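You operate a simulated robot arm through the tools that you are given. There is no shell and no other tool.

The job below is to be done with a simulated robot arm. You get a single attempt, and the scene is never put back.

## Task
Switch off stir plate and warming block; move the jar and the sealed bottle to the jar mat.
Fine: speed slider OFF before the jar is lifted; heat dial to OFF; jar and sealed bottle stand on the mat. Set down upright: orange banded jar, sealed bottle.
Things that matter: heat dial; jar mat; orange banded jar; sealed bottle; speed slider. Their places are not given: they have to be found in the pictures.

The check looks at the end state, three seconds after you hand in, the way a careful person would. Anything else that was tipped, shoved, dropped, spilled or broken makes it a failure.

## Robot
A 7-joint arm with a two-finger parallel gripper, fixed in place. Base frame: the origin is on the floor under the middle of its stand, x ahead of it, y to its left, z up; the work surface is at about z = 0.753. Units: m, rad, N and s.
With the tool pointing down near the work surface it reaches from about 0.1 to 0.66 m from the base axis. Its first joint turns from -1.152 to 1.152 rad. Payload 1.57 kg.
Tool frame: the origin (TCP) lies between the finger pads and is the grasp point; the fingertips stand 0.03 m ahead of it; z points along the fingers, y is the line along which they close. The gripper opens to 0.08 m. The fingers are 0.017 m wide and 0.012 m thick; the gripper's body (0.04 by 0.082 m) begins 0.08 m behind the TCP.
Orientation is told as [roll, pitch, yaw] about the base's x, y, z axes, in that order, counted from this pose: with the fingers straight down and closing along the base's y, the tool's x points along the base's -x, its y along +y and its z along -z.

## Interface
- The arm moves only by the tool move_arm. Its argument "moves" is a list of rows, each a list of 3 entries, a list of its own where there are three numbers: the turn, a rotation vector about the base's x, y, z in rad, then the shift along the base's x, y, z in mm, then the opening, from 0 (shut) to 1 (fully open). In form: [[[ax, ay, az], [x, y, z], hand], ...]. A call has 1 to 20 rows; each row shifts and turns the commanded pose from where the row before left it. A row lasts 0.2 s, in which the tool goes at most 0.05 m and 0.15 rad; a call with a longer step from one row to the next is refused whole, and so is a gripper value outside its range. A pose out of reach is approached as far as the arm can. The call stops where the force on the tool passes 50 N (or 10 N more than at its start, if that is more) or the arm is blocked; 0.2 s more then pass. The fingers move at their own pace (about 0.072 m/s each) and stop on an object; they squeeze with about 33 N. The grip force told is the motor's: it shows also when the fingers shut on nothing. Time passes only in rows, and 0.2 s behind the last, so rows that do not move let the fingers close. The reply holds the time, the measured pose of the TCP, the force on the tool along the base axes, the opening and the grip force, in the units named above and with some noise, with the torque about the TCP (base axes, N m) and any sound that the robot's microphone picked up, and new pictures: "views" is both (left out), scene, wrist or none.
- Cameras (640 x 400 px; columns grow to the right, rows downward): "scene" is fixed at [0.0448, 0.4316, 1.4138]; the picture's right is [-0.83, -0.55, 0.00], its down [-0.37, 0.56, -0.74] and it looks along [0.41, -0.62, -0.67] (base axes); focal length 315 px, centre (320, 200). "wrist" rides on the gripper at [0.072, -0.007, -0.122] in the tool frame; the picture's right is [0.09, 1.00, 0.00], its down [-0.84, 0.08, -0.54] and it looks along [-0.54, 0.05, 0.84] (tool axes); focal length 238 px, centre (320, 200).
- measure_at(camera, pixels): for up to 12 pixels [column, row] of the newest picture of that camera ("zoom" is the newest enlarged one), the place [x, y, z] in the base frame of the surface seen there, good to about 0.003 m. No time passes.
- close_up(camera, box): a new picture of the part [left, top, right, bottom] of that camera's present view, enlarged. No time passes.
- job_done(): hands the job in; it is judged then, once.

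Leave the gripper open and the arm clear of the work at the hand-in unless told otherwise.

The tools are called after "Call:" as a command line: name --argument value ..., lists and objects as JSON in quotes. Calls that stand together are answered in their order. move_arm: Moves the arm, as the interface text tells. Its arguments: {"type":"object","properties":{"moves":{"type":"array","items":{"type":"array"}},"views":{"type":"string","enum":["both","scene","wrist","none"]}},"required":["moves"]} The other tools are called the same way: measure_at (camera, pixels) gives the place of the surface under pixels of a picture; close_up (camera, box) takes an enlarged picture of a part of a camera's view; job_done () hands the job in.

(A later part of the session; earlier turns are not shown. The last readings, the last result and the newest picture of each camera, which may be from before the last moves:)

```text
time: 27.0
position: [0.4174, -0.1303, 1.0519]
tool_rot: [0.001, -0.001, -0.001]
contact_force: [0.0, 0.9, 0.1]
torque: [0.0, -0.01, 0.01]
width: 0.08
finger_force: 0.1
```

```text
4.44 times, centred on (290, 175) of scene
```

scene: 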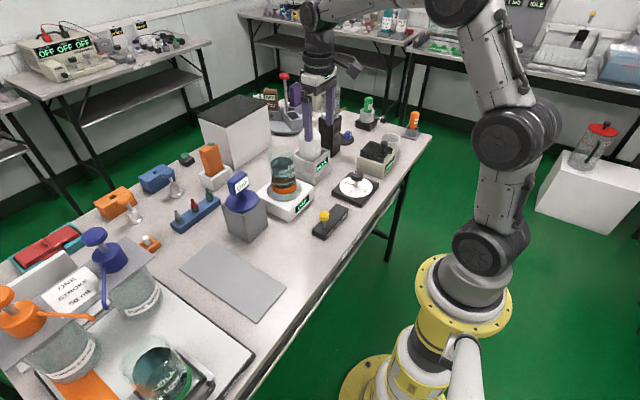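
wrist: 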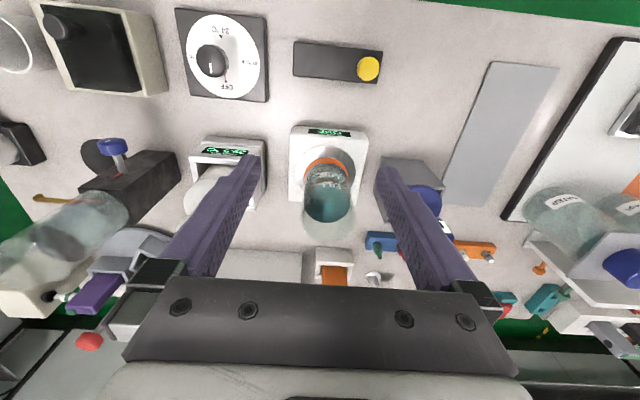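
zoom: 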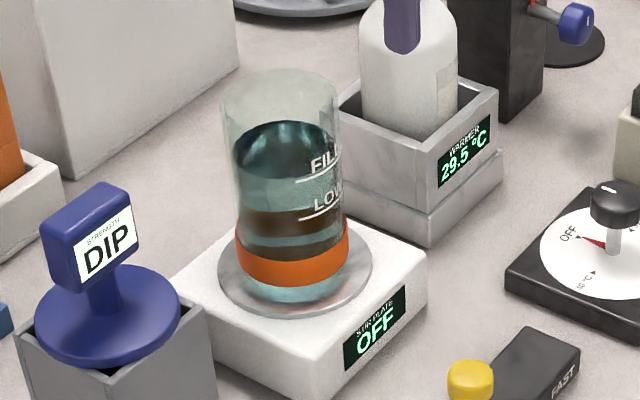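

I'll measure the band, disc edges and bottle edges using the enlarged scene picture.

Call:
measure_at --camera "zoom" --pixels '[[242, 255], [260, 270], [293, 276], [325, 268], [344, 252], [221, 268], [369, 262], [290, 308], [360, 280], [240, 295], [293, 250], [260, 246]]'

Call:
measure_at --camera "zoom" --pixels '[[365, 80], [385, 110], [430, 110], [452, 90], [420, 90], [370, 110], [340, 112], [424, 156], [495, 85], [430, 140], [400, 145], [365, 50]]'

Call:
measure_at --camera "wrist" --pixels '[[303, 185], [327, 158], [350, 175], [310, 162], [345, 163], [300, 165], [357, 165], [328, 146], [205, 195], [190, 185]]'

```text
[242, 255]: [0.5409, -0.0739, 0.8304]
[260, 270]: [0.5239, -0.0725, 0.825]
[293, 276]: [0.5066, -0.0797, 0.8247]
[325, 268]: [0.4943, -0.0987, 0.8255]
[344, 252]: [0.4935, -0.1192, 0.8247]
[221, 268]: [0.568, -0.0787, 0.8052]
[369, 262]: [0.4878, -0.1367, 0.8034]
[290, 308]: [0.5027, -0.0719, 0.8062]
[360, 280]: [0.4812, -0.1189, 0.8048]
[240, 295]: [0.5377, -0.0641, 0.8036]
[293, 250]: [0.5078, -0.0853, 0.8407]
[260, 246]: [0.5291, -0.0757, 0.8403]
```

```text
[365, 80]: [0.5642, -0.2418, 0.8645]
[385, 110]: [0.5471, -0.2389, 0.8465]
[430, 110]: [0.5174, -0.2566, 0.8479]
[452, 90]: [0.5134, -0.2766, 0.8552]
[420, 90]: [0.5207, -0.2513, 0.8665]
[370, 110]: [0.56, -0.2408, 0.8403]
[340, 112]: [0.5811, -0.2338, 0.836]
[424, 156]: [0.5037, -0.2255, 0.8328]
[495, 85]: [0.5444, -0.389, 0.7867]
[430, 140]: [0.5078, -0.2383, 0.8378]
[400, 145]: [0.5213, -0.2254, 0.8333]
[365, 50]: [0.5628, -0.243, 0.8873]
```

```text
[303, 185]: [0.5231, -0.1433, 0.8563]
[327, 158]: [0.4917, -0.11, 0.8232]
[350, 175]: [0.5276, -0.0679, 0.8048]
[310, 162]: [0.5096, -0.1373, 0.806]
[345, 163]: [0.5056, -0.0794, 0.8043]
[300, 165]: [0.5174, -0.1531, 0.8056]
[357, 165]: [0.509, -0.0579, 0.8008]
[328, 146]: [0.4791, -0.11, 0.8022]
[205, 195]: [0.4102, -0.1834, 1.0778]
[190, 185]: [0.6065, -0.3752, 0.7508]
```

The jar's centre comes out at (0.526, -0.1075), about 71 mm across, with its rim near z 0.944. I'll move above it at z≈1.04 and check the alignment between the fingers.

Call:
move_arm --moves '[[[0, 0, 0], [30, 6, 0], 1], [[0, 0, 0], [30, 6, 0], 1], [[0, 0, 0], [30, 6, 0], 1], [[0, 0, 0], [18.6, 4.8, 0], 1], [[0, 0, 0], [0, 0, -12], 1], [[0, 0, 0], [0, 0, 0], 1]]' --views "both"

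Call:
close_up --camera "wrist" --box '[240, 60, 400, 220]'

```text
time: 28.4
position: [0.5262, -0.1072, 1.0391]
tool_rot: [-0.001, 0.001, -0.001]
contact_force: [-0.5, -0.7, -0.2]
torque: [-0.01, 0.01, -0.02]
width: 0.0801
finger_force: 0.0
```

scene: 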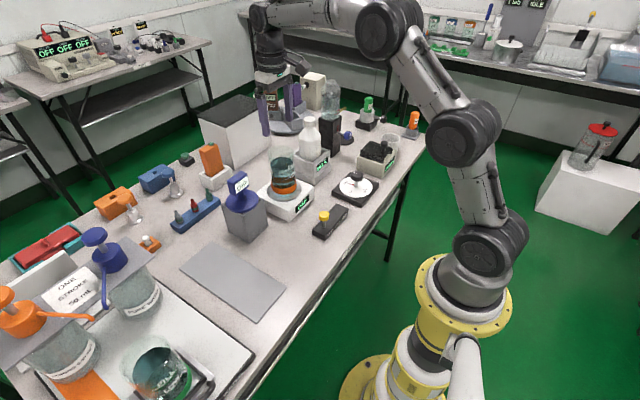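
wrist: 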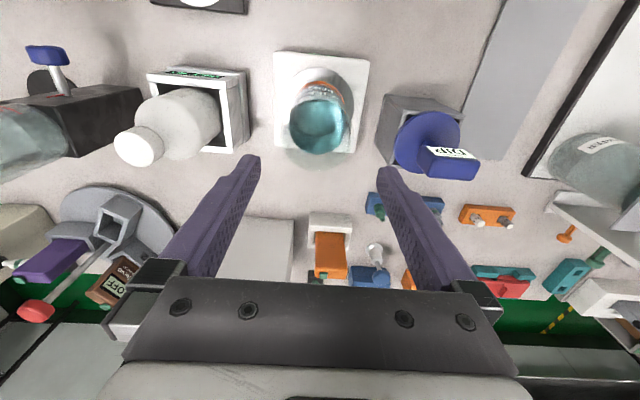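

```text
2.50 times, centred on (320, 140) of wrist
```

zoom: 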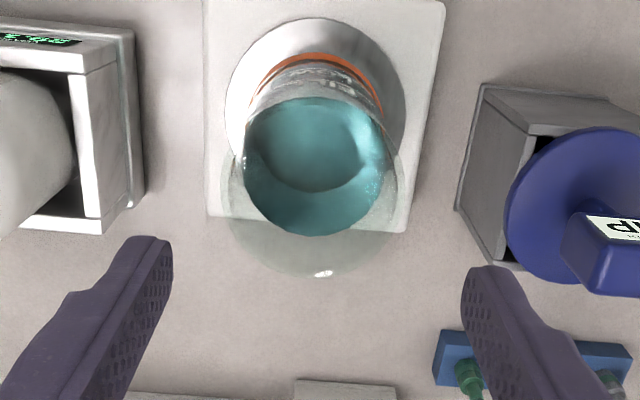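

The jar rim in the enlarged picture seems slightly left of the middle between the fingers. I'll zoom in more to find the rim edges.

Call:
close_up --camera "wrist" --box '[280, 100, 360, 175]'

Call:
close_up --camera "scene" --box '[250, 135, 320, 215]'

```text
5.33 times, centred on (320, 138) of wrist
```

zoom: 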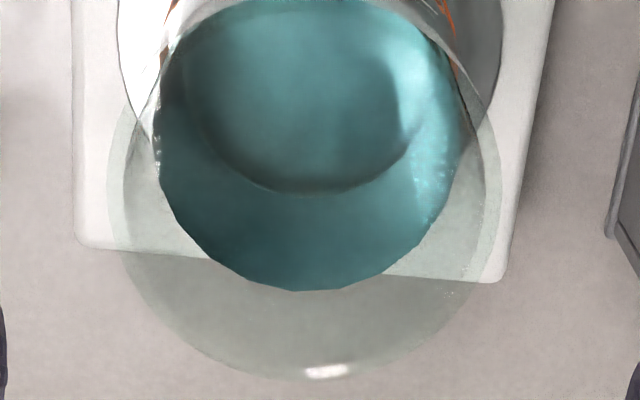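

```text
5.00 times, centred on (285, 175) of scene
```

zoom: 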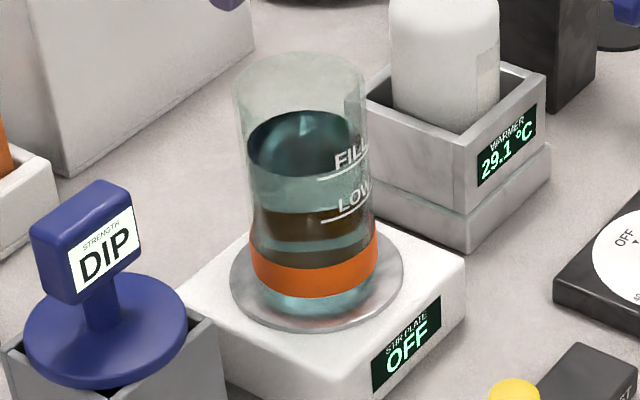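

The rim's centre appears about 3 mm toward -y from the tool. I'll shift -2.5 mm in y, lower until the fingertips are just above the rim, and check again.

Call:
move_arm --moves '[[[0, 0, 0], [-0.5, -2.5, -15], 1], [[0, 0, 0], [0, 0, -20], 1], [[0, 0, 0], [0, 0, -17], 1], [[0, 0, 0], [0, 0, 0], 1]]' --views "both"

Call:
close_up --camera "wrist" --box '[240, 80, 400, 200]'

Call:
close_up --camera "scene" --box '[240, 90, 330, 190]'

```text
time: 29.4
position: [0.5277, -0.1094, 0.988]
tool_rot: [0.0, 0.0, 0.001]
contact_force: [0.2, -0.1, -0.9]
torque: [0.04, -0.01, 0.0]
width: 0.08
finger_force: 0.0
```

scene: 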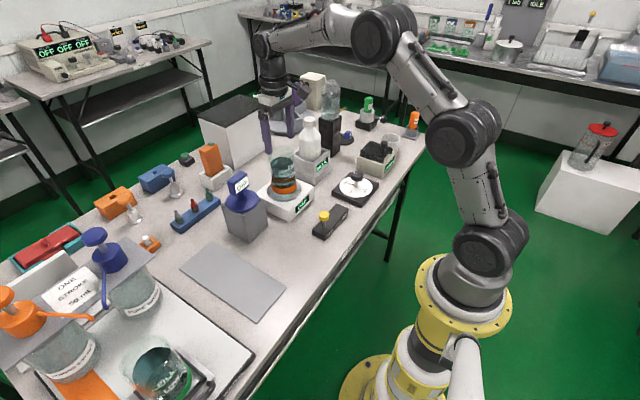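
wrist: 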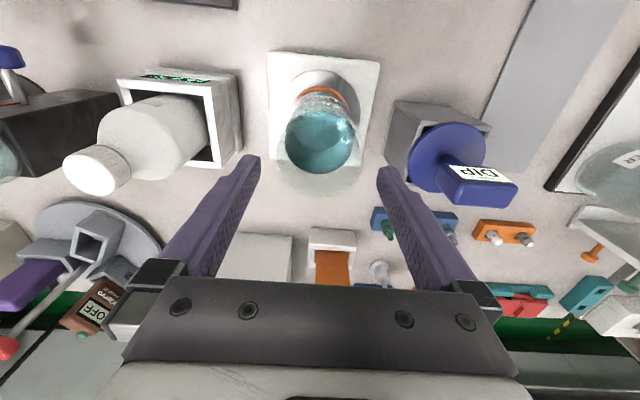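

```text
3.33 times, centred on (320, 140) of wrist
```

zoom: 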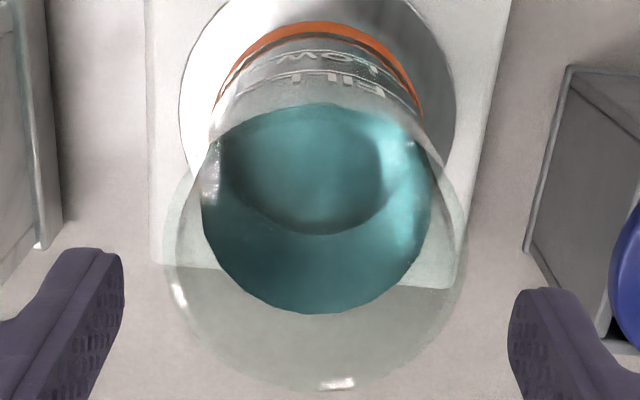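

```text
4.00 times, centred on (285, 140) of scene
```

zoom: 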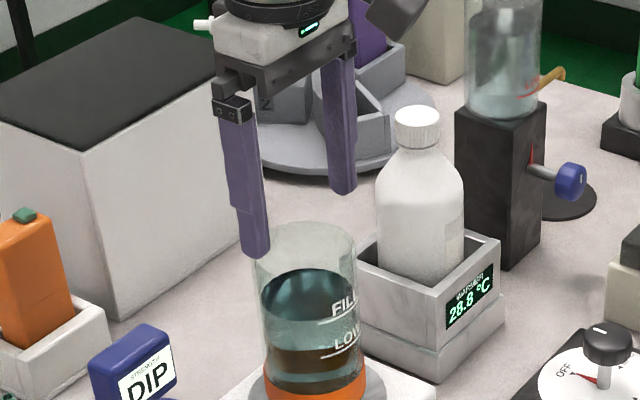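

The rim now spans (163–467) in the enlarged picture and the fingers' inner faces are at (124, 508), so it is centred. I'll lower slowly to z≈0.882 around the jar.

Call:
move_arm --moves '[[[0, 0, 0], [-1, 0, -15], 1], [[0, 0, 0], [0, 0, -15], 1], [[0, 0, 0], [0, 0, -15], 1], [[0, 0, 0], [0, 0, -15], 1], [[0, 0, 0], [0, 0, -15], 1], [[0, 0, 0], [0, 0, -15], 1], [[0, 0, 0], [0, 0, -12], 1], [[0, 0, 0], [0, 0, -4], 1], [[0, 0, 0], [0, 0, 0], 1]]' --views "both"

Call:
close_up --camera "scene" --box '[240, 110, 330, 220]'

```text
time: 31.4
position: [0.5259, -0.1115, 0.8802]
tool_rot: [0.001, 0.0, 0.0]
contact_force: [0.4, -0.3, 0.6]
torque: [-0.03, -0.01, 0.01]
width: 0.08
finger_force: 0.0
```

scene: 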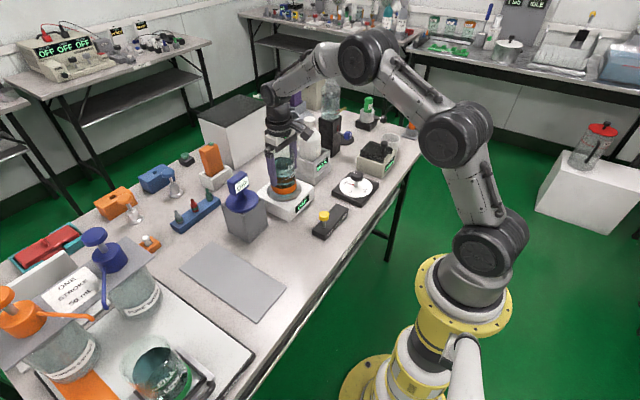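
wrist: 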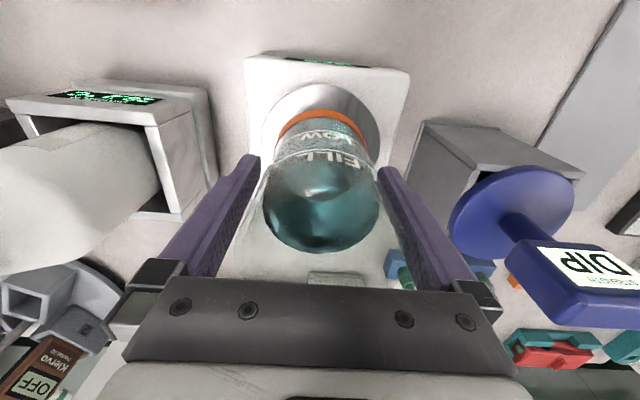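

```text
3.64 times, centred on (285, 165) of scene
```

zoom: 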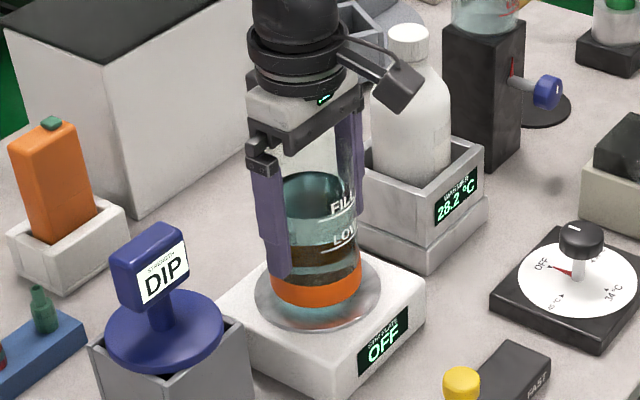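

The fingers straddle the jar with no contact force. I'll close on it gently.

Call:
move_arm --moves '[[[0, 0, 0], [0, 0, 0], 0.9], [[0, 0, 0], [0, 0, 0], 0.8], [[0, 0, 0], [0, 0, 0], 0.75], [[0, 0, 0], [0, 0, 0], 0.72], [[0, 0, 0], [0, 0, 0], 0.72]]' --views "wrist"

```text
time: 32.6
position: [0.5268, -0.1111, 0.8813]
tool_rot: [-0.001, 0.0, 0.001]
contact_force: [0.0, 2.2, 0.5]
torque: [0.15, 0.0, 0.03]
width: 0.0718
finger_force: 32.9
```

wrist: 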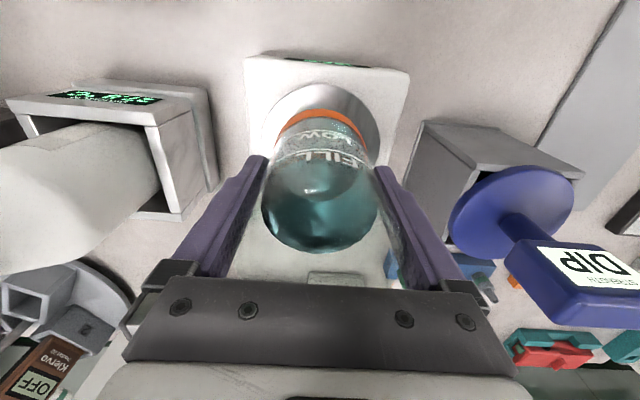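

The grip holds at 71.8 mm width and 33 N. I'll lift slowly, a small test first and then higher.

Call:
move_arm --moves '[[[0, 0, 0], [0, 0, 3], 0.72], [[0, 0, 0], [0, 0, 5], 0.72], [[0, 0, 0], [0, 0, 8], 0.72], [[0, 0, 0], [0, 0, 10], 0.72], [[0, 0, 0], [0, 0, 10], 0.72], [[0, 0, 0], [0, 0, 5], 0.72], [[0, 0, 0], [0, 0, 0], 0.72]]' --views "both"

Call:
close_up --camera "scene" --box '[240, 90, 330, 210]'

```text
time: 34.2
position: [0.5254, -0.1106, 0.9227]
tool_rot: [0.0, -0.001, 0.0]
contact_force: [-0.4, -1.0, -5.9]
torque: [-0.05, 0.0, -0.02]
width: 0.0715
finger_force: 33.2
```

scene: 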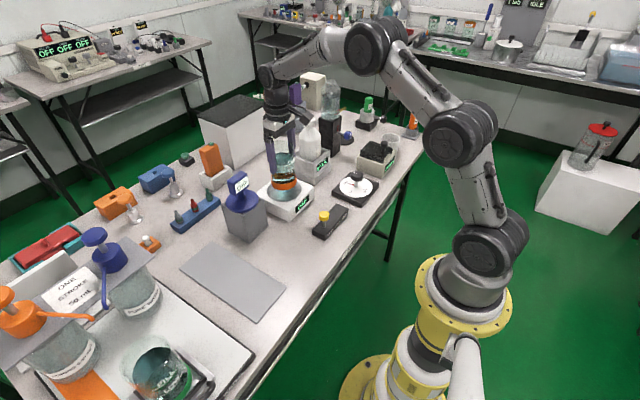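
wrist: 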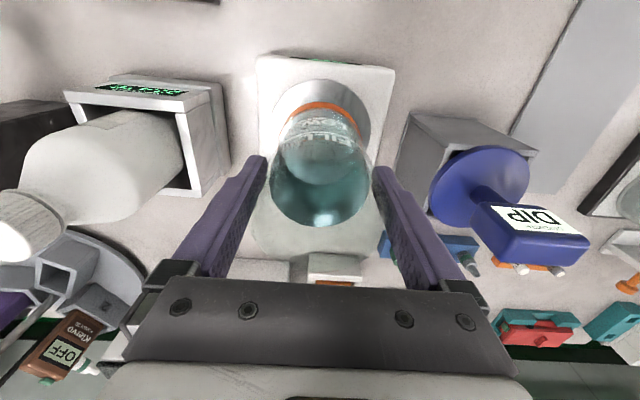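

```text
3.33 times, centred on (285, 150) of scene
```

zoom: 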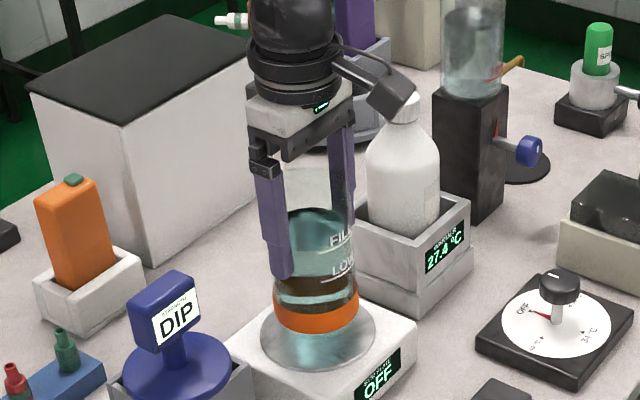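

The jar is lifted and steady (about 6 N), and its base is clear of the disc. Before moving on I'll measure the mat corners and the tray and vessels beside it.

Call:
measure_at --camera "scene" --pixels '[[213, 243], [181, 268], [284, 288], [257, 319], [232, 280], [212, 265], [256, 296], [133, 290], [240, 180], [200, 320], [150, 300], [170, 290]]'

Call:
measure_at --camera "scene" --pixels '[[240, 180], [232, 193], [256, 190], [245, 215], [265, 210], [225, 208], [197, 213], [178, 228], [150, 243], [115, 250], [110, 300], [200, 345]]'

```text
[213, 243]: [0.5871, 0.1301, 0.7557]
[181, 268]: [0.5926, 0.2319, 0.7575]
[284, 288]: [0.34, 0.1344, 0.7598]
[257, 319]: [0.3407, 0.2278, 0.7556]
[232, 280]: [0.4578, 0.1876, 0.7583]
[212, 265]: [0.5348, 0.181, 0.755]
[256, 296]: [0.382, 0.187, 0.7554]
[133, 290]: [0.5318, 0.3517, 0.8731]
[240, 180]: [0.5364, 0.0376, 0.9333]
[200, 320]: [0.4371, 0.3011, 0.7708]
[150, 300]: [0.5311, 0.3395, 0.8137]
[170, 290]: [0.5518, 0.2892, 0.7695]
```

```text
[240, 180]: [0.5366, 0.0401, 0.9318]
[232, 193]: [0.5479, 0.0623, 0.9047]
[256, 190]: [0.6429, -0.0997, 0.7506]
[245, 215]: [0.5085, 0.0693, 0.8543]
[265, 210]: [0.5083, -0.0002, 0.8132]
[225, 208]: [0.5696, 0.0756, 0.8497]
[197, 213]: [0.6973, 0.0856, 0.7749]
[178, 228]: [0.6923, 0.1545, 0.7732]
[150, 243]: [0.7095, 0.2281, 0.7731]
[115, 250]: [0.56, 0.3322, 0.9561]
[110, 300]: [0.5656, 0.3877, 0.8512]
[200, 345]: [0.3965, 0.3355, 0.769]
```

The mat spans x 0.338–0.595 and y 0.128–0.235, with its top at z≈0.756. The jar will go to (0.40, 0.181) and the bottle to (0.52, 0.181). I'll lift the jar a little more and draw it back toward x≈0.40 slowly, clear of the DIP paddle (top 0.934).

Call:
move_arm --moves '[[[0, 0, 0], [0, 0, 6], 0.72], [[0, 0, 0], [-3, 0, 10], 0.72], [[0, 0, 0], [-7, 0, 10], 0.72], [[0, 0, 0], [-11, 0, 10], 0.72], [[0, 0, 0], [-13, 0, 8], 0.72], [[0, 0, 0], [-13, 0, 6], 0.72], [[0, 0, 0], [-13, 0, 3], 0.72], [[0, 0, 0], [-13, 2, 0], 0.72], [[0, 0, 0], [-13, 4, 0], 0.72], [[0, 0, 0], [-12, 7, 0], 0.72], [[0, 0, 0], [-11, 10, 0], 0.72], [[0, 0, 0], [-8, 13, 0], 0.72], [[0, 0, 0], [-5, 14, 0], 0.72], [[0, 0, 0], [-3, 14, 0], 0.72], [[0, 0, 0], [0, 14, 0], 0.72], [[0, 0, 0], [0, 14, 0], 0.72], [[0, 0, 0], [0, 14, 0], 0.72], [[0, 0, 0], [0, 14, 0], 0.72], [[0, 0, 0], [0, 9, 0], 0.72], [[0, 0, 0], [0, 4, 0], 0.72]]' --views "both"

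```text
time: 38.4
position: [0.4008, 0.0222, 0.9747]
tool_rot: [0.001, 0.0, 0.001]
contact_force: [0.0, 0.3, -5.1]
torque: [-0.05, -0.01, 0.0]
width: 0.0719
finger_force: 33.4
```

scene: 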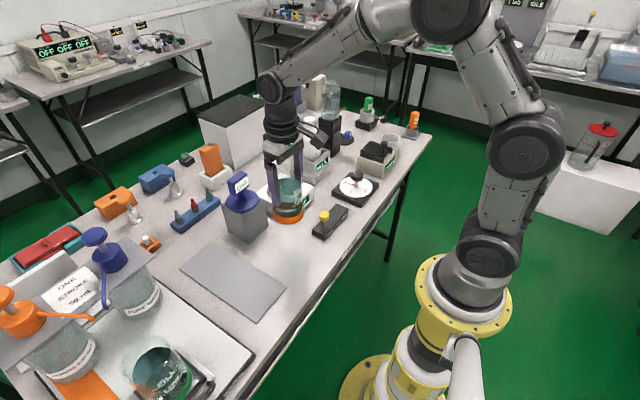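
wrist: 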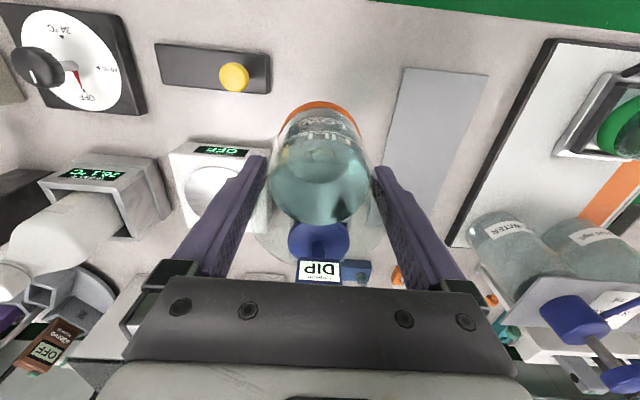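

The jar is held upright and the path is clear. I'll carry it on toward +y to about y=0.181 above the mat, then begin lowering.

Call:
move_arm --moves '[[[0, 0, 0], [0, 5, 0], 0.72], [[0, 0, 0], [0, 10, 0], 0.72], [[0, 0, 0], [0, 14, 0], 0.72], [[0, 0, 0], [0, 14, 0], 0.72], [[0, 0, 0], [0, 14, 0], 0.72], [[0, 0, 0], [0, 14, 0], 0.72], [[0, 0, 0], [0, 14, 0], 0.72], [[0, 0, 0], [0, 14, 0], 0.72], [[0, 0, 0], [0, 14, 0], 0.72], [[0, 0, 0], [0, 14, 0], 0.72], [[0, 0, 0], [0, 14, 0], 0.72], [[0, 0, 0], [0, 10, 0], 0.72], [[0, 0, 0], [0, 5.5, 0], 0.72], [[0, 0, 0], [0, 2, 0], 0.72], [[0, 0, 0], [0, 0, 0], 0.72]]' --views "both"

```text
time: 41.6
position: [0.4002, 0.1826, 0.9764]
tool_rot: [0.0, 0.0, -0.001]
contact_force: [0.1, 1.0, -4.6]
torque: [0.01, -0.02, 0.04]
width: 0.0718
finger_force: 32.9
```

scene: 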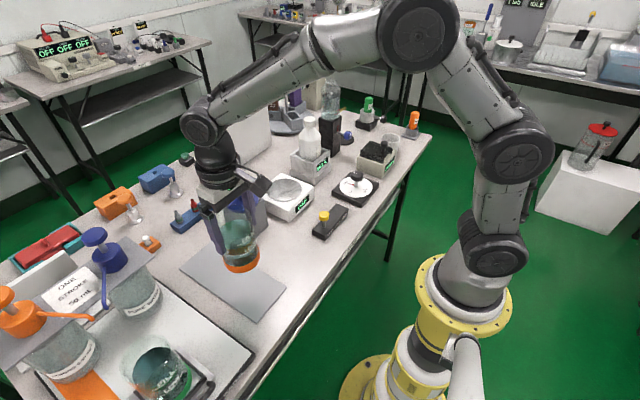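
wrist: 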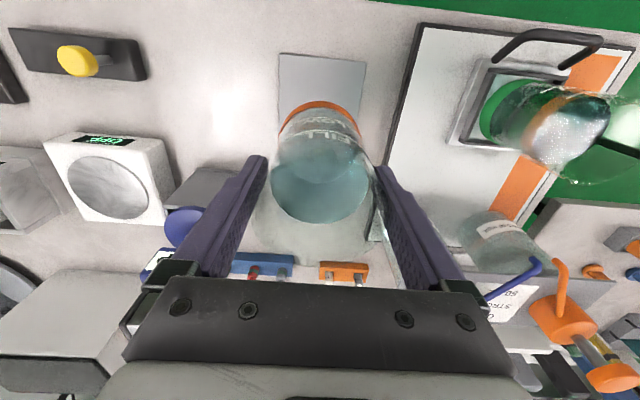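

The jar hangs above the near end of the mat. I'll lower it slowly about 132 mm, leaving roughly 12 mm before touchdown.

Call:
move_arm --moves '[[[0, 0, 0], [0, -1, -5], 0.72], [[0, 0, 0], [0, 0, -10], 0.72], [[0, 0, 0], [0, 0, -12], 0.72], [[0, 0, 0], [0, 0, -12], 0.72], [[0, 0, 0], [0, 0, -12], 0.72], [[0, 0, 0], [0, 0, -12], 0.72], [[0, 0, 0], [0, 0, -12], 0.72], [[0, 0, 0], [0, 0, -12], 0.72], [[0, 0, 0], [0, 0, -12], 0.72], [[0, 0, 0], [0, 0, -12], 0.72], [[0, 0, 0], [0, 0, -10], 0.72], [[0, 0, 0], [0, 0, -6], 0.72], [[0, 0, 0], [0, 0, -4], 0.72], [[0, 0, 0], [0, 0, 0], 0.72]]' --views "both"

Call:
close_up --camera "scene" --box '[170, 200, 310, 330]'

```text
time: 44.6
position: [0.4028, 0.1818, 0.8501]
tool_rot: [0.002, -0.006, 0.001]
contact_force: [-4.3, -1.8, 6.9]
torque: [-0.45, 0.16, -0.16]
width: 0.0715
finger_force: 33.6
stopped in row 14: the force on the tool passed its limit at 53 N (the readings are from after the stop); the commanded pose is now the measured one
```

scene: 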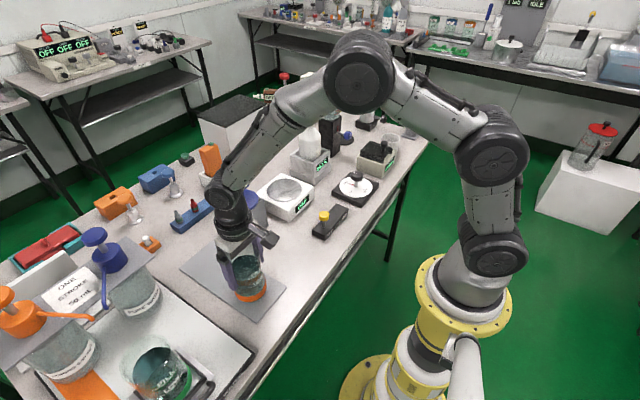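
wrist: 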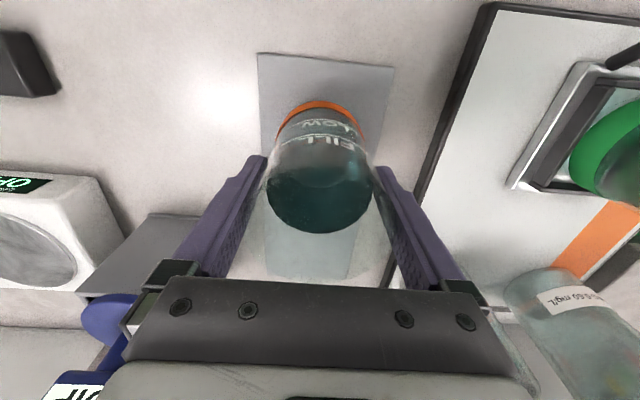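

```text
3.08 times, centred on (240, 265) of scene
```

zoom: 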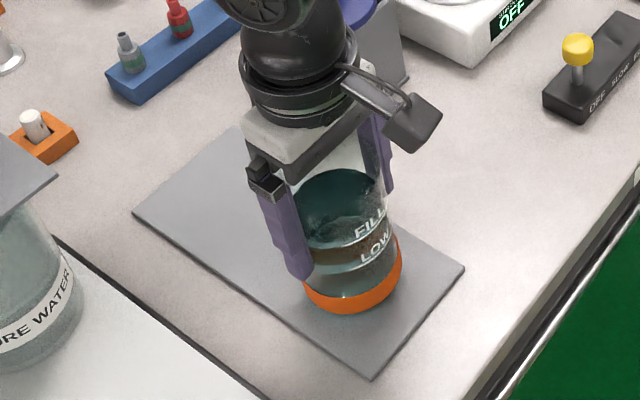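

The move stopped on contact at z 0.850, about 18 mm higher than I expected the jar to touch. I'll check whether the jar is standing flat on the mat, and measure around it and in the stir plate's dish.

Call:
measure_at --camera "scene" --pixels '[[286, 190], [290, 186], [275, 192], [290, 200], [236, 293], [247, 298], [257, 299], [266, 292], [248, 302], [250, 305], [268, 298], [233, 300]]'

Call:
close_up --camera "scene" --box '[220, 225, 290, 310]'

Call:
close_up --camera "wrist" --box '[240, 50, 400, 290]'

```text
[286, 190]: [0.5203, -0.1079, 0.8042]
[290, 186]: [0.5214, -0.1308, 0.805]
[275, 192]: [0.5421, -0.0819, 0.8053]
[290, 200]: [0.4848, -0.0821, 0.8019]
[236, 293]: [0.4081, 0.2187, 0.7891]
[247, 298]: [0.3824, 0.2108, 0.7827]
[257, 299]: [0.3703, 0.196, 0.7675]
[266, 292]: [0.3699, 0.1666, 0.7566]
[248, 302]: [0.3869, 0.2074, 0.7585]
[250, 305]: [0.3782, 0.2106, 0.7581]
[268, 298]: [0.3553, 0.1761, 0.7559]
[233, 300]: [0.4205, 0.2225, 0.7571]
```

```text
4.71 times, centred on (255, 268) of scene
```

zoom: 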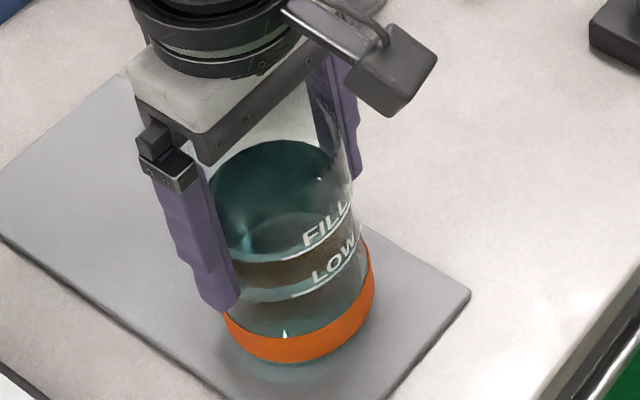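

```text
1.67 times, centred on (320, 170) of wrist
```

zoom: 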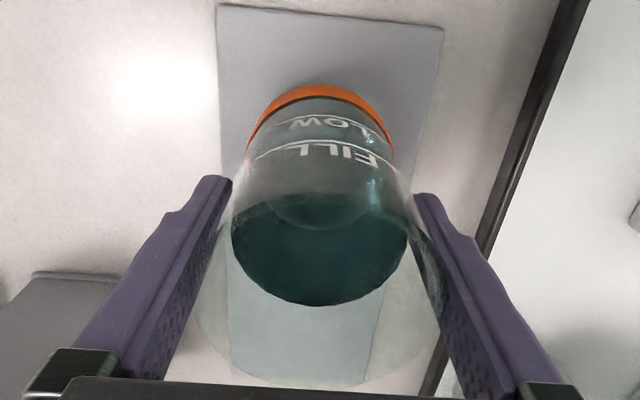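

The dish surface is flat at z 0.804. The wrist pictures show the jar settled about 17 mm lower in the grip when it was lifted, which explains the early touchdown. Its base is on the mat and the push is now about 7 N, so I'll open the fingers gradually and look.

Call:
move_arm --moves '[[[0, 0, 0], [0, 0, 0], 0.85], [[0, 0, 0], [0, 0, 0], 0.93], [[0, 0, 0], [0, 0, 0], 1], [[0, 0, 0], [0, 0, 0], 1]]' --views "both"

Call:
close_up --camera "scene" --box '[200, 215, 300, 315]'

Call:
close_up --camera "wrist" --box '[240, 50, 400, 290]'

```text
time: 45.6
position: [0.403, 0.1803, 0.8494]
tool_rot: [0.002, -0.006, -0.002]
contact_force: [-0.1, -0.7, 0.0]
torque: [0.02, -0.01, -0.02]
width: 0.0801
finger_force: 0.1
```

scene: 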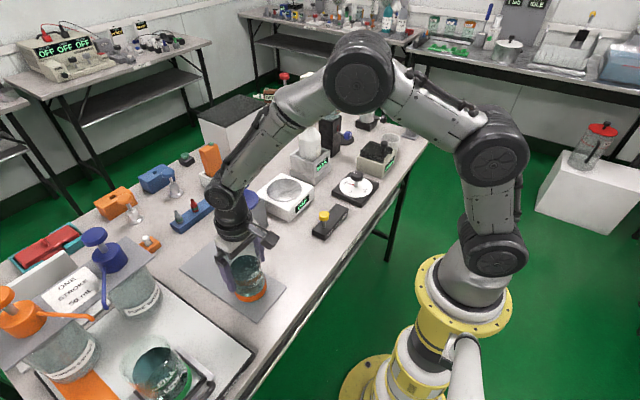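
wrist: 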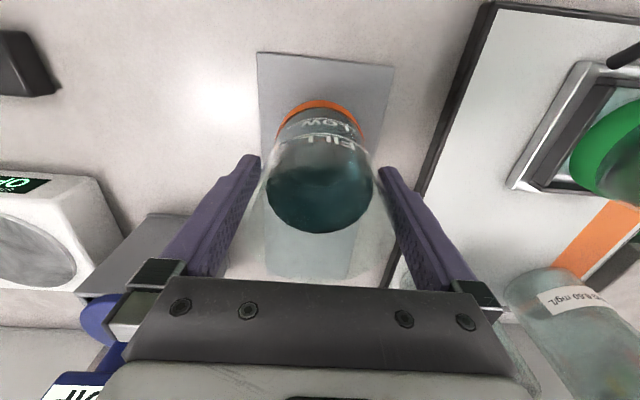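

```text
4.00 times, centred on (250, 265) of scene
```

zoom: 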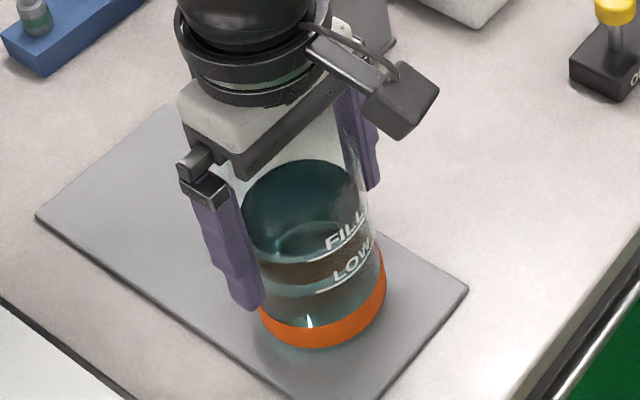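

```text
1.67 times, centred on (320, 170) of wrist
```

zoom: 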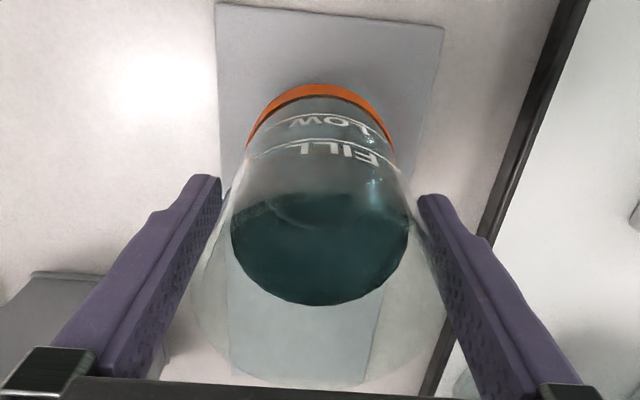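

The jar stands on the mat and the fingers are clear on both sides. I'll rise straight up, slowly at first.

Call:
move_arm --moves '[[[0, 0, 0], [0, 0, 5], 1], [[0, 0, 0], [0, 0, 10], 1], [[0, 0, 0], [0, 0, 15], 1], [[0, 0, 0], [0, 0, 20], 1], [[0, 0, 0], [0, 0, 25], 1], [[0, 0, 0], [0, 0, 30], 1], [[0, 0, 0], [0, 0, 35], 1], [[0, 0, 0], [0, 0, 35], 1], [[0, 0, 0], [0, 0, 25], 1], [[0, 0, 0], [0, 0, 0], 1]]' --views "both"

Call:
close_up --camera "scene" --box '[170, 190, 310, 330]'

```text
time: 47.8
position: [0.4023, 0.1802, 1.0507]
tool_rot: [0.005, -0.006, 0.0]
contact_force: [0.1, 0.6, -0.3]
torque: [0.04, 0.01, 0.03]
width: 0.08
finger_force: 0.0
```

scene: 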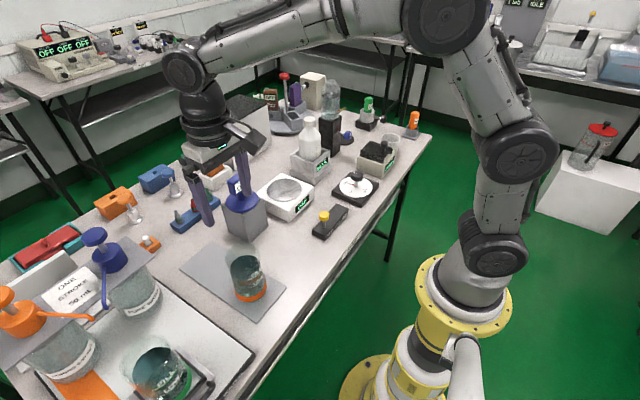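
wrist: 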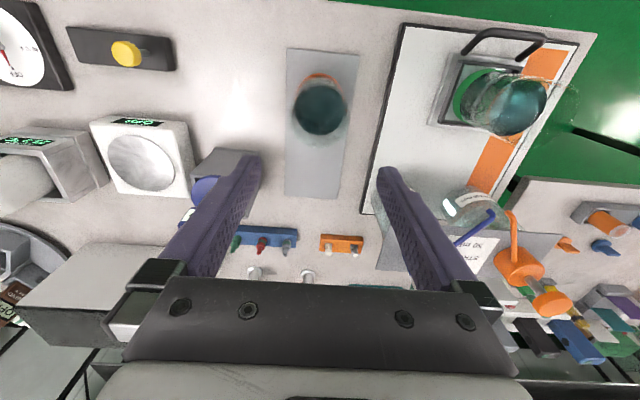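

```text
2.86 times, centred on (240, 260) of scene
```

zoom: 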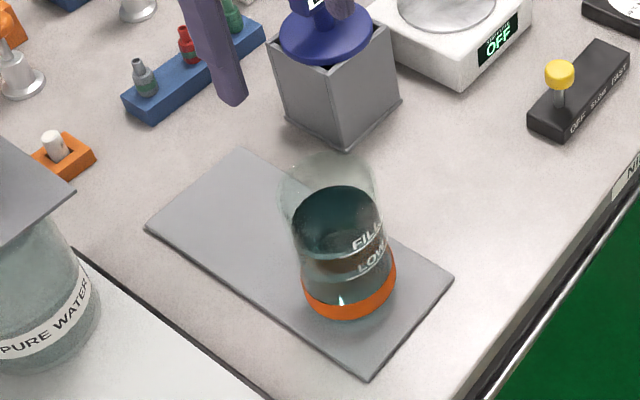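

The jar stands upright on the mat at about (0.403, 0.181). Next I'll fix the small residual tilt and travel back high over the bench to above the sealed bottle at about (0.546, -0.272).

Call:
move_arm --moves '[[[-0.003, 0.006, 0], [0, -20, 0], 1], [[0, 0, 0], [0, -40, 0], 1], [[0, 0, 0], [0, -45, 0], 1], [[0, 0, 0], [0, -45, 0], 1], [[0, 0, 0], [0, -45, 0], 1], [[0, 0, 0], [0, -45, 0], 1], [[0, 0, 0], [5, -45, 0], 1], [[0, 0, 0], [20, -40, 0], 1], [[0, 0, 0], [25, -40, 0], 1], [[0, 0, 0], [30, -35, 0], 1], [[0, 0, 0], [30, -30, 0], 1], [[0, 0, 0], [25, -15, 0], 1], [[0, 0, 0], [8.7, -7.2, 0], 1], [[0, 0, 0], [0, 0, 0], 1]]' --views "both"

Call:
close_up --camera "wrist" --box '[240, 60, 400, 220]'

```text
time: 50.8
position: [0.5478, -0.2734, 1.0484]
tool_rot: [0.001, -0.002, -0.001]
contact_force: [0.5, -0.2, 0.0]
torque: [-0.01, 0.02, 0.01]
width: 0.08
finger_force: 0.1
```

scene: 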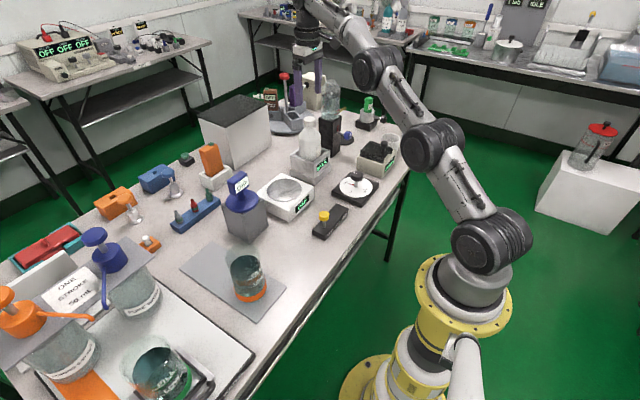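
wrist: 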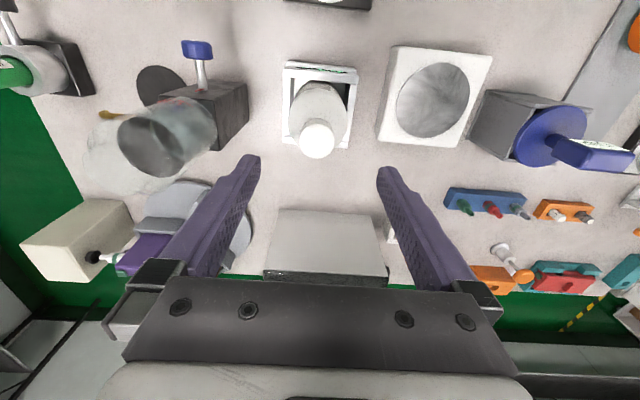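

```text
2.50 times, centred on (320, 140) of wrist
```

zoom: 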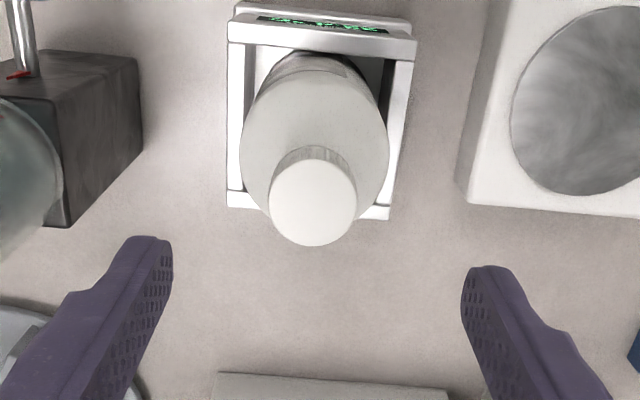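

The cap's centre at zoom (313,202) says the bottle axis is about 3 mm toward -y from the tool. I'll measure the neighbouring dark stand and glass vessel to be sure the fingers clear them.

Call:
measure_at --camera "wrist" --pixels '[[240, 90], [245, 115], [222, 145], [205, 130], [215, 125], [160, 140], [317, 141], [305, 120], [330, 120], [317, 110], [352, 90], [288, 140]]'

Call:
close_up --camera "scene" --box '[275, 60, 375, 190]'

```text
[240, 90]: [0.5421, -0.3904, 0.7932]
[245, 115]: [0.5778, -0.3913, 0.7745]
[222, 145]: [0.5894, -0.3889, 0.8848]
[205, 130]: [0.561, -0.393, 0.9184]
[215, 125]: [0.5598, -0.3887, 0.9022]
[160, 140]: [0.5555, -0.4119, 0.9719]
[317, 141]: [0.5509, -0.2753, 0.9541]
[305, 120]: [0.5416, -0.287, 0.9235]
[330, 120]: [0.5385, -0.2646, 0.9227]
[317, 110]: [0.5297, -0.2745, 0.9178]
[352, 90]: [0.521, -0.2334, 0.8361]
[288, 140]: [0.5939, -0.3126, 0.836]
```

```text
3.08 times, centred on (325, 125) of scene
```

zoom: 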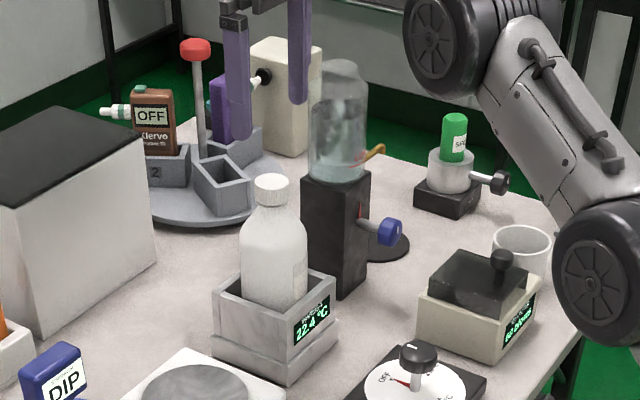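

The dark stand's face is at y≈-0.389, well clear. I'll shift (+1, -2.6) mm and lower to z≈0.945, then check how the bottle sits between the fingers.

Call:
move_arm --moves '[[[0, 0.002, 0], [1, -2.6, 0], 1], [[0, 0, 0], [0, 0, -20], 1], [[0, 0, 0], [0, 0, -20], 1], [[0, 0, 0], [0, 0, -20], 1], [[0, 0, 0], [0, 0, -20], 1], [[0, 0, 0], [0, 0, -18], 1], [[0, 0, 0], [0, 0, -5], 1], [[0, 0, 0], [0, 0, 0], 1]]' --views "both"

Call:
close_up --camera "wrist" --box '[220, 80, 420, 280]'

Call:
close_up --camera "scene" --box '[270, 80, 350, 190]'

```text
time: 52.6
position: [0.5494, -0.2752, 0.9458]
tool_rot: [0.0, -0.002, -0.001]
contact_force: [0.4, 0.2, -0.4]
torque: [-0.01, 0.01, -0.02]
width: 0.0802
finger_force: 0.1
```

scene: 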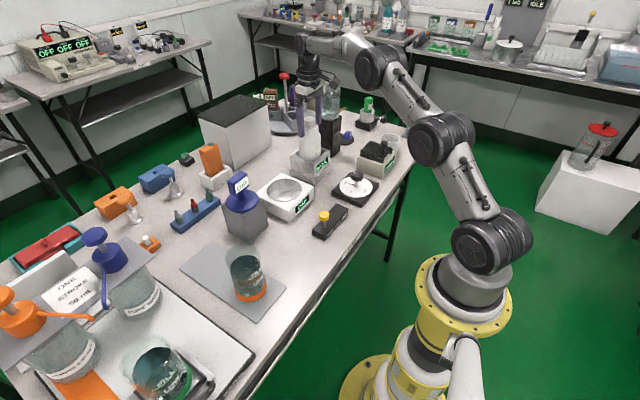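
wrist: 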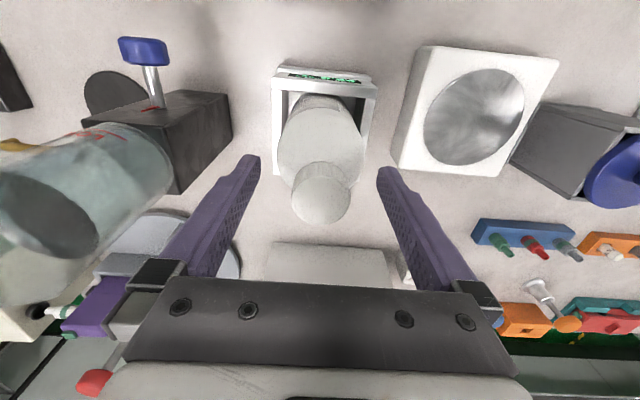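

```text
2.00 times, centred on (320, 180) of wrist
```

zoom: 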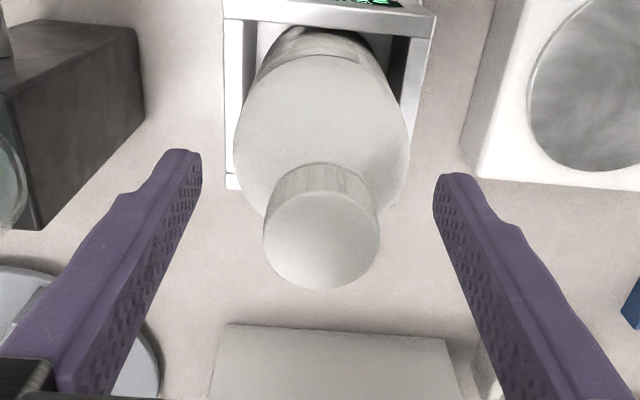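

```text
3.64 times, centred on (310, 135) of scene
```

zoom: 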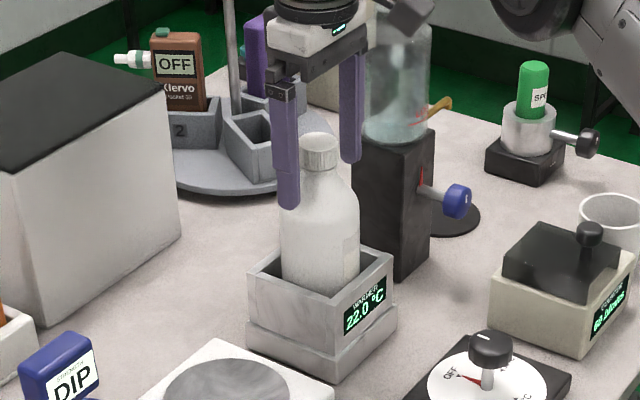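

The bottle is now centred (cap centre at zoom 321, body 234–410). I'll lower another 60 mm to z≈0.886 so the fingers span the straight body above the warmer walls.

Call:
move_arm --moves '[[[0, 0, 0], [0, 0, -15], 1], [[0, 0, 0], [0, 0, -15], 1], [[0, 0, 0], [0, 0, -15], 1], [[0, 0, 0], [0, 0, -10], 1], [[0, 0, 0], [0, 0, -4], 1], [[0, 0, 0], [0, 0, 0], 1]]' --views "both"

Call:
close_up --camera "scene" --box '[270, 80, 350, 190]'

```text
time: 54.0
position: [0.5467, -0.2748, 0.8872]
tool_rot: [0.0, -0.001, -0.002]
contact_force: [-0.1, -0.3, -0.6]
torque: [-0.03, -0.01, 0.0]
width: 0.08
finger_force: 0.1
```

scene: 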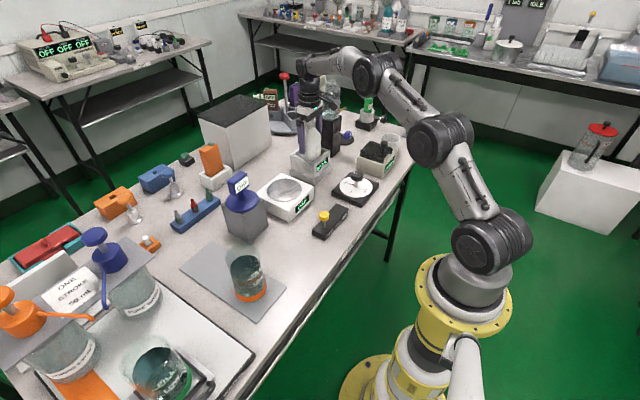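
wrist: 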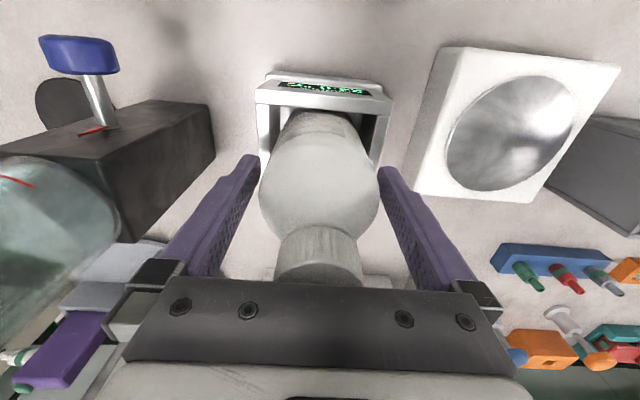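

```text
3.64 times, centred on (310, 135) of scene
```

zoom: 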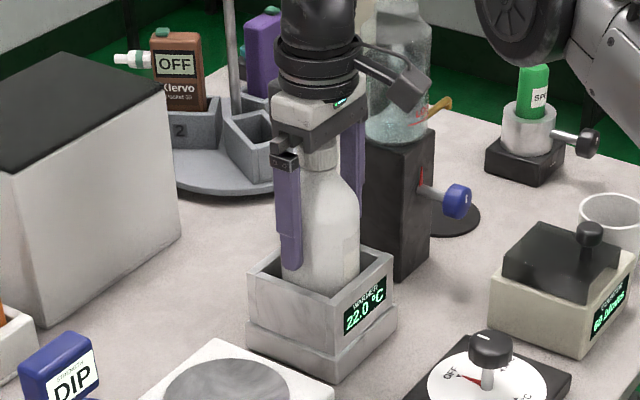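

The fingers straddle the bottle body with no contact. I'll close on it firmly.

Call:
move_arm --moves '[[[0, 0, 0], [0, 0, 0], 0.9], [[0, 0, 0], [0, 0, 0], 0.8], [[0, 0, 0], [0, 0, 0], 0.7], [[0, 0, 0], [0, 0, 0], 0.6], [[0, 0, 0], [0, 0, 0], 0.5], [[0, 0, 0], [0, 0, 0], 0.5]]' --views "wrist"

```text
time: 55.4
position: [0.5464, -0.2746, 0.8868]
tool_rot: [0.0, 0.0, 0.001]
contact_force: [0.7, -1.5, 0.0]
torque: [-0.09, -0.01, -0.03]
width: 0.0684
finger_force: 32.5
```

wrist: 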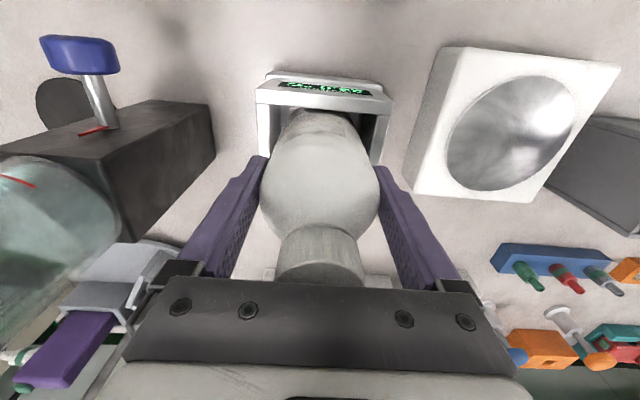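

The grip is at 68.4 mm with 32.5 N. I'll lift slowly straight up out of the well.

Call:
move_arm --moves '[[[0, 0, 0], [0, 0, 2], 0.5], [[0, 0, 0], [0, 0, 3], 0.5], [[0, 0, 0], [0, 0, 5], 0.5], [[0, 0, 0], [0, 0, 7], 0.5], [[0, 0, 0], [0, 0, 8], 0.5], [[0, 0, 0], [0, 0, 8], 0.5], [[0, 0, 0], [0, 0, 7], 0.5], [[0, 0, 0], [0, 0, 0], 0.5]]' --views "both"

Call:
close_up --camera "scene" --box '[270, 80, 350, 190]'

```text
time: 57.2
position: [0.5484, -0.275, 0.9287]
tool_rot: [0.001, 0.002, 0.0]
contact_force: [0.0, -0.2, -4.4]
torque: [-0.02, 0.0, 0.0]
width: 0.0682
finger_force: 32.7
```

scene: 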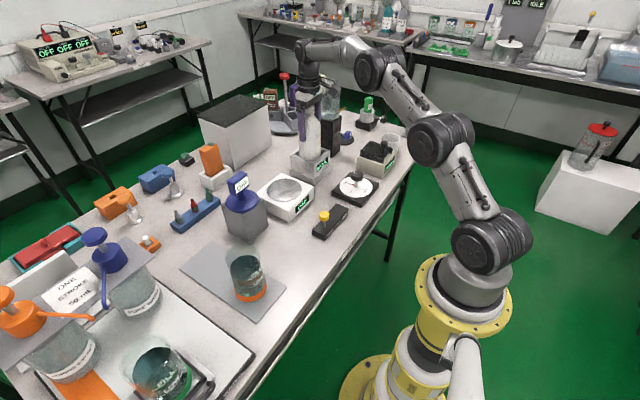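
wrist: 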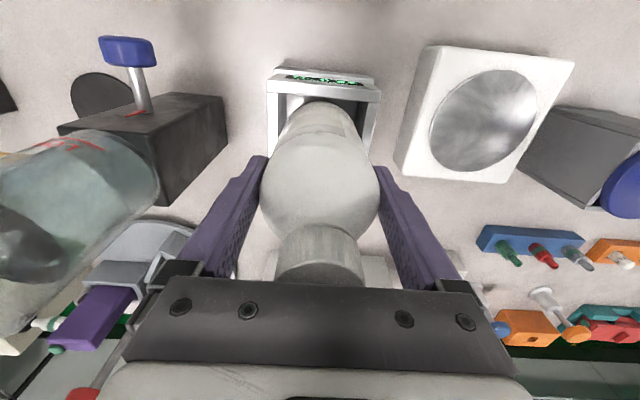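

```text
3.64 times, centred on (310, 135) of scene
```

zoom: 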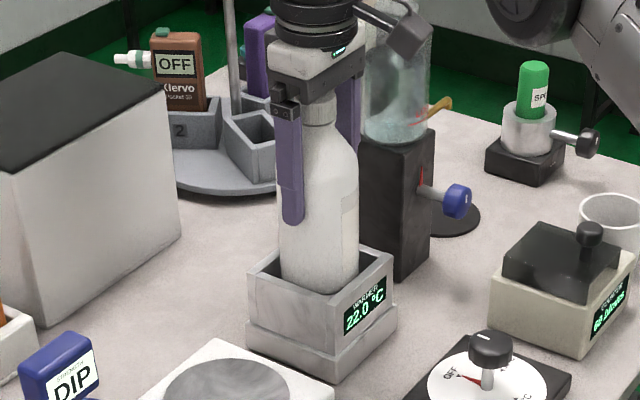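

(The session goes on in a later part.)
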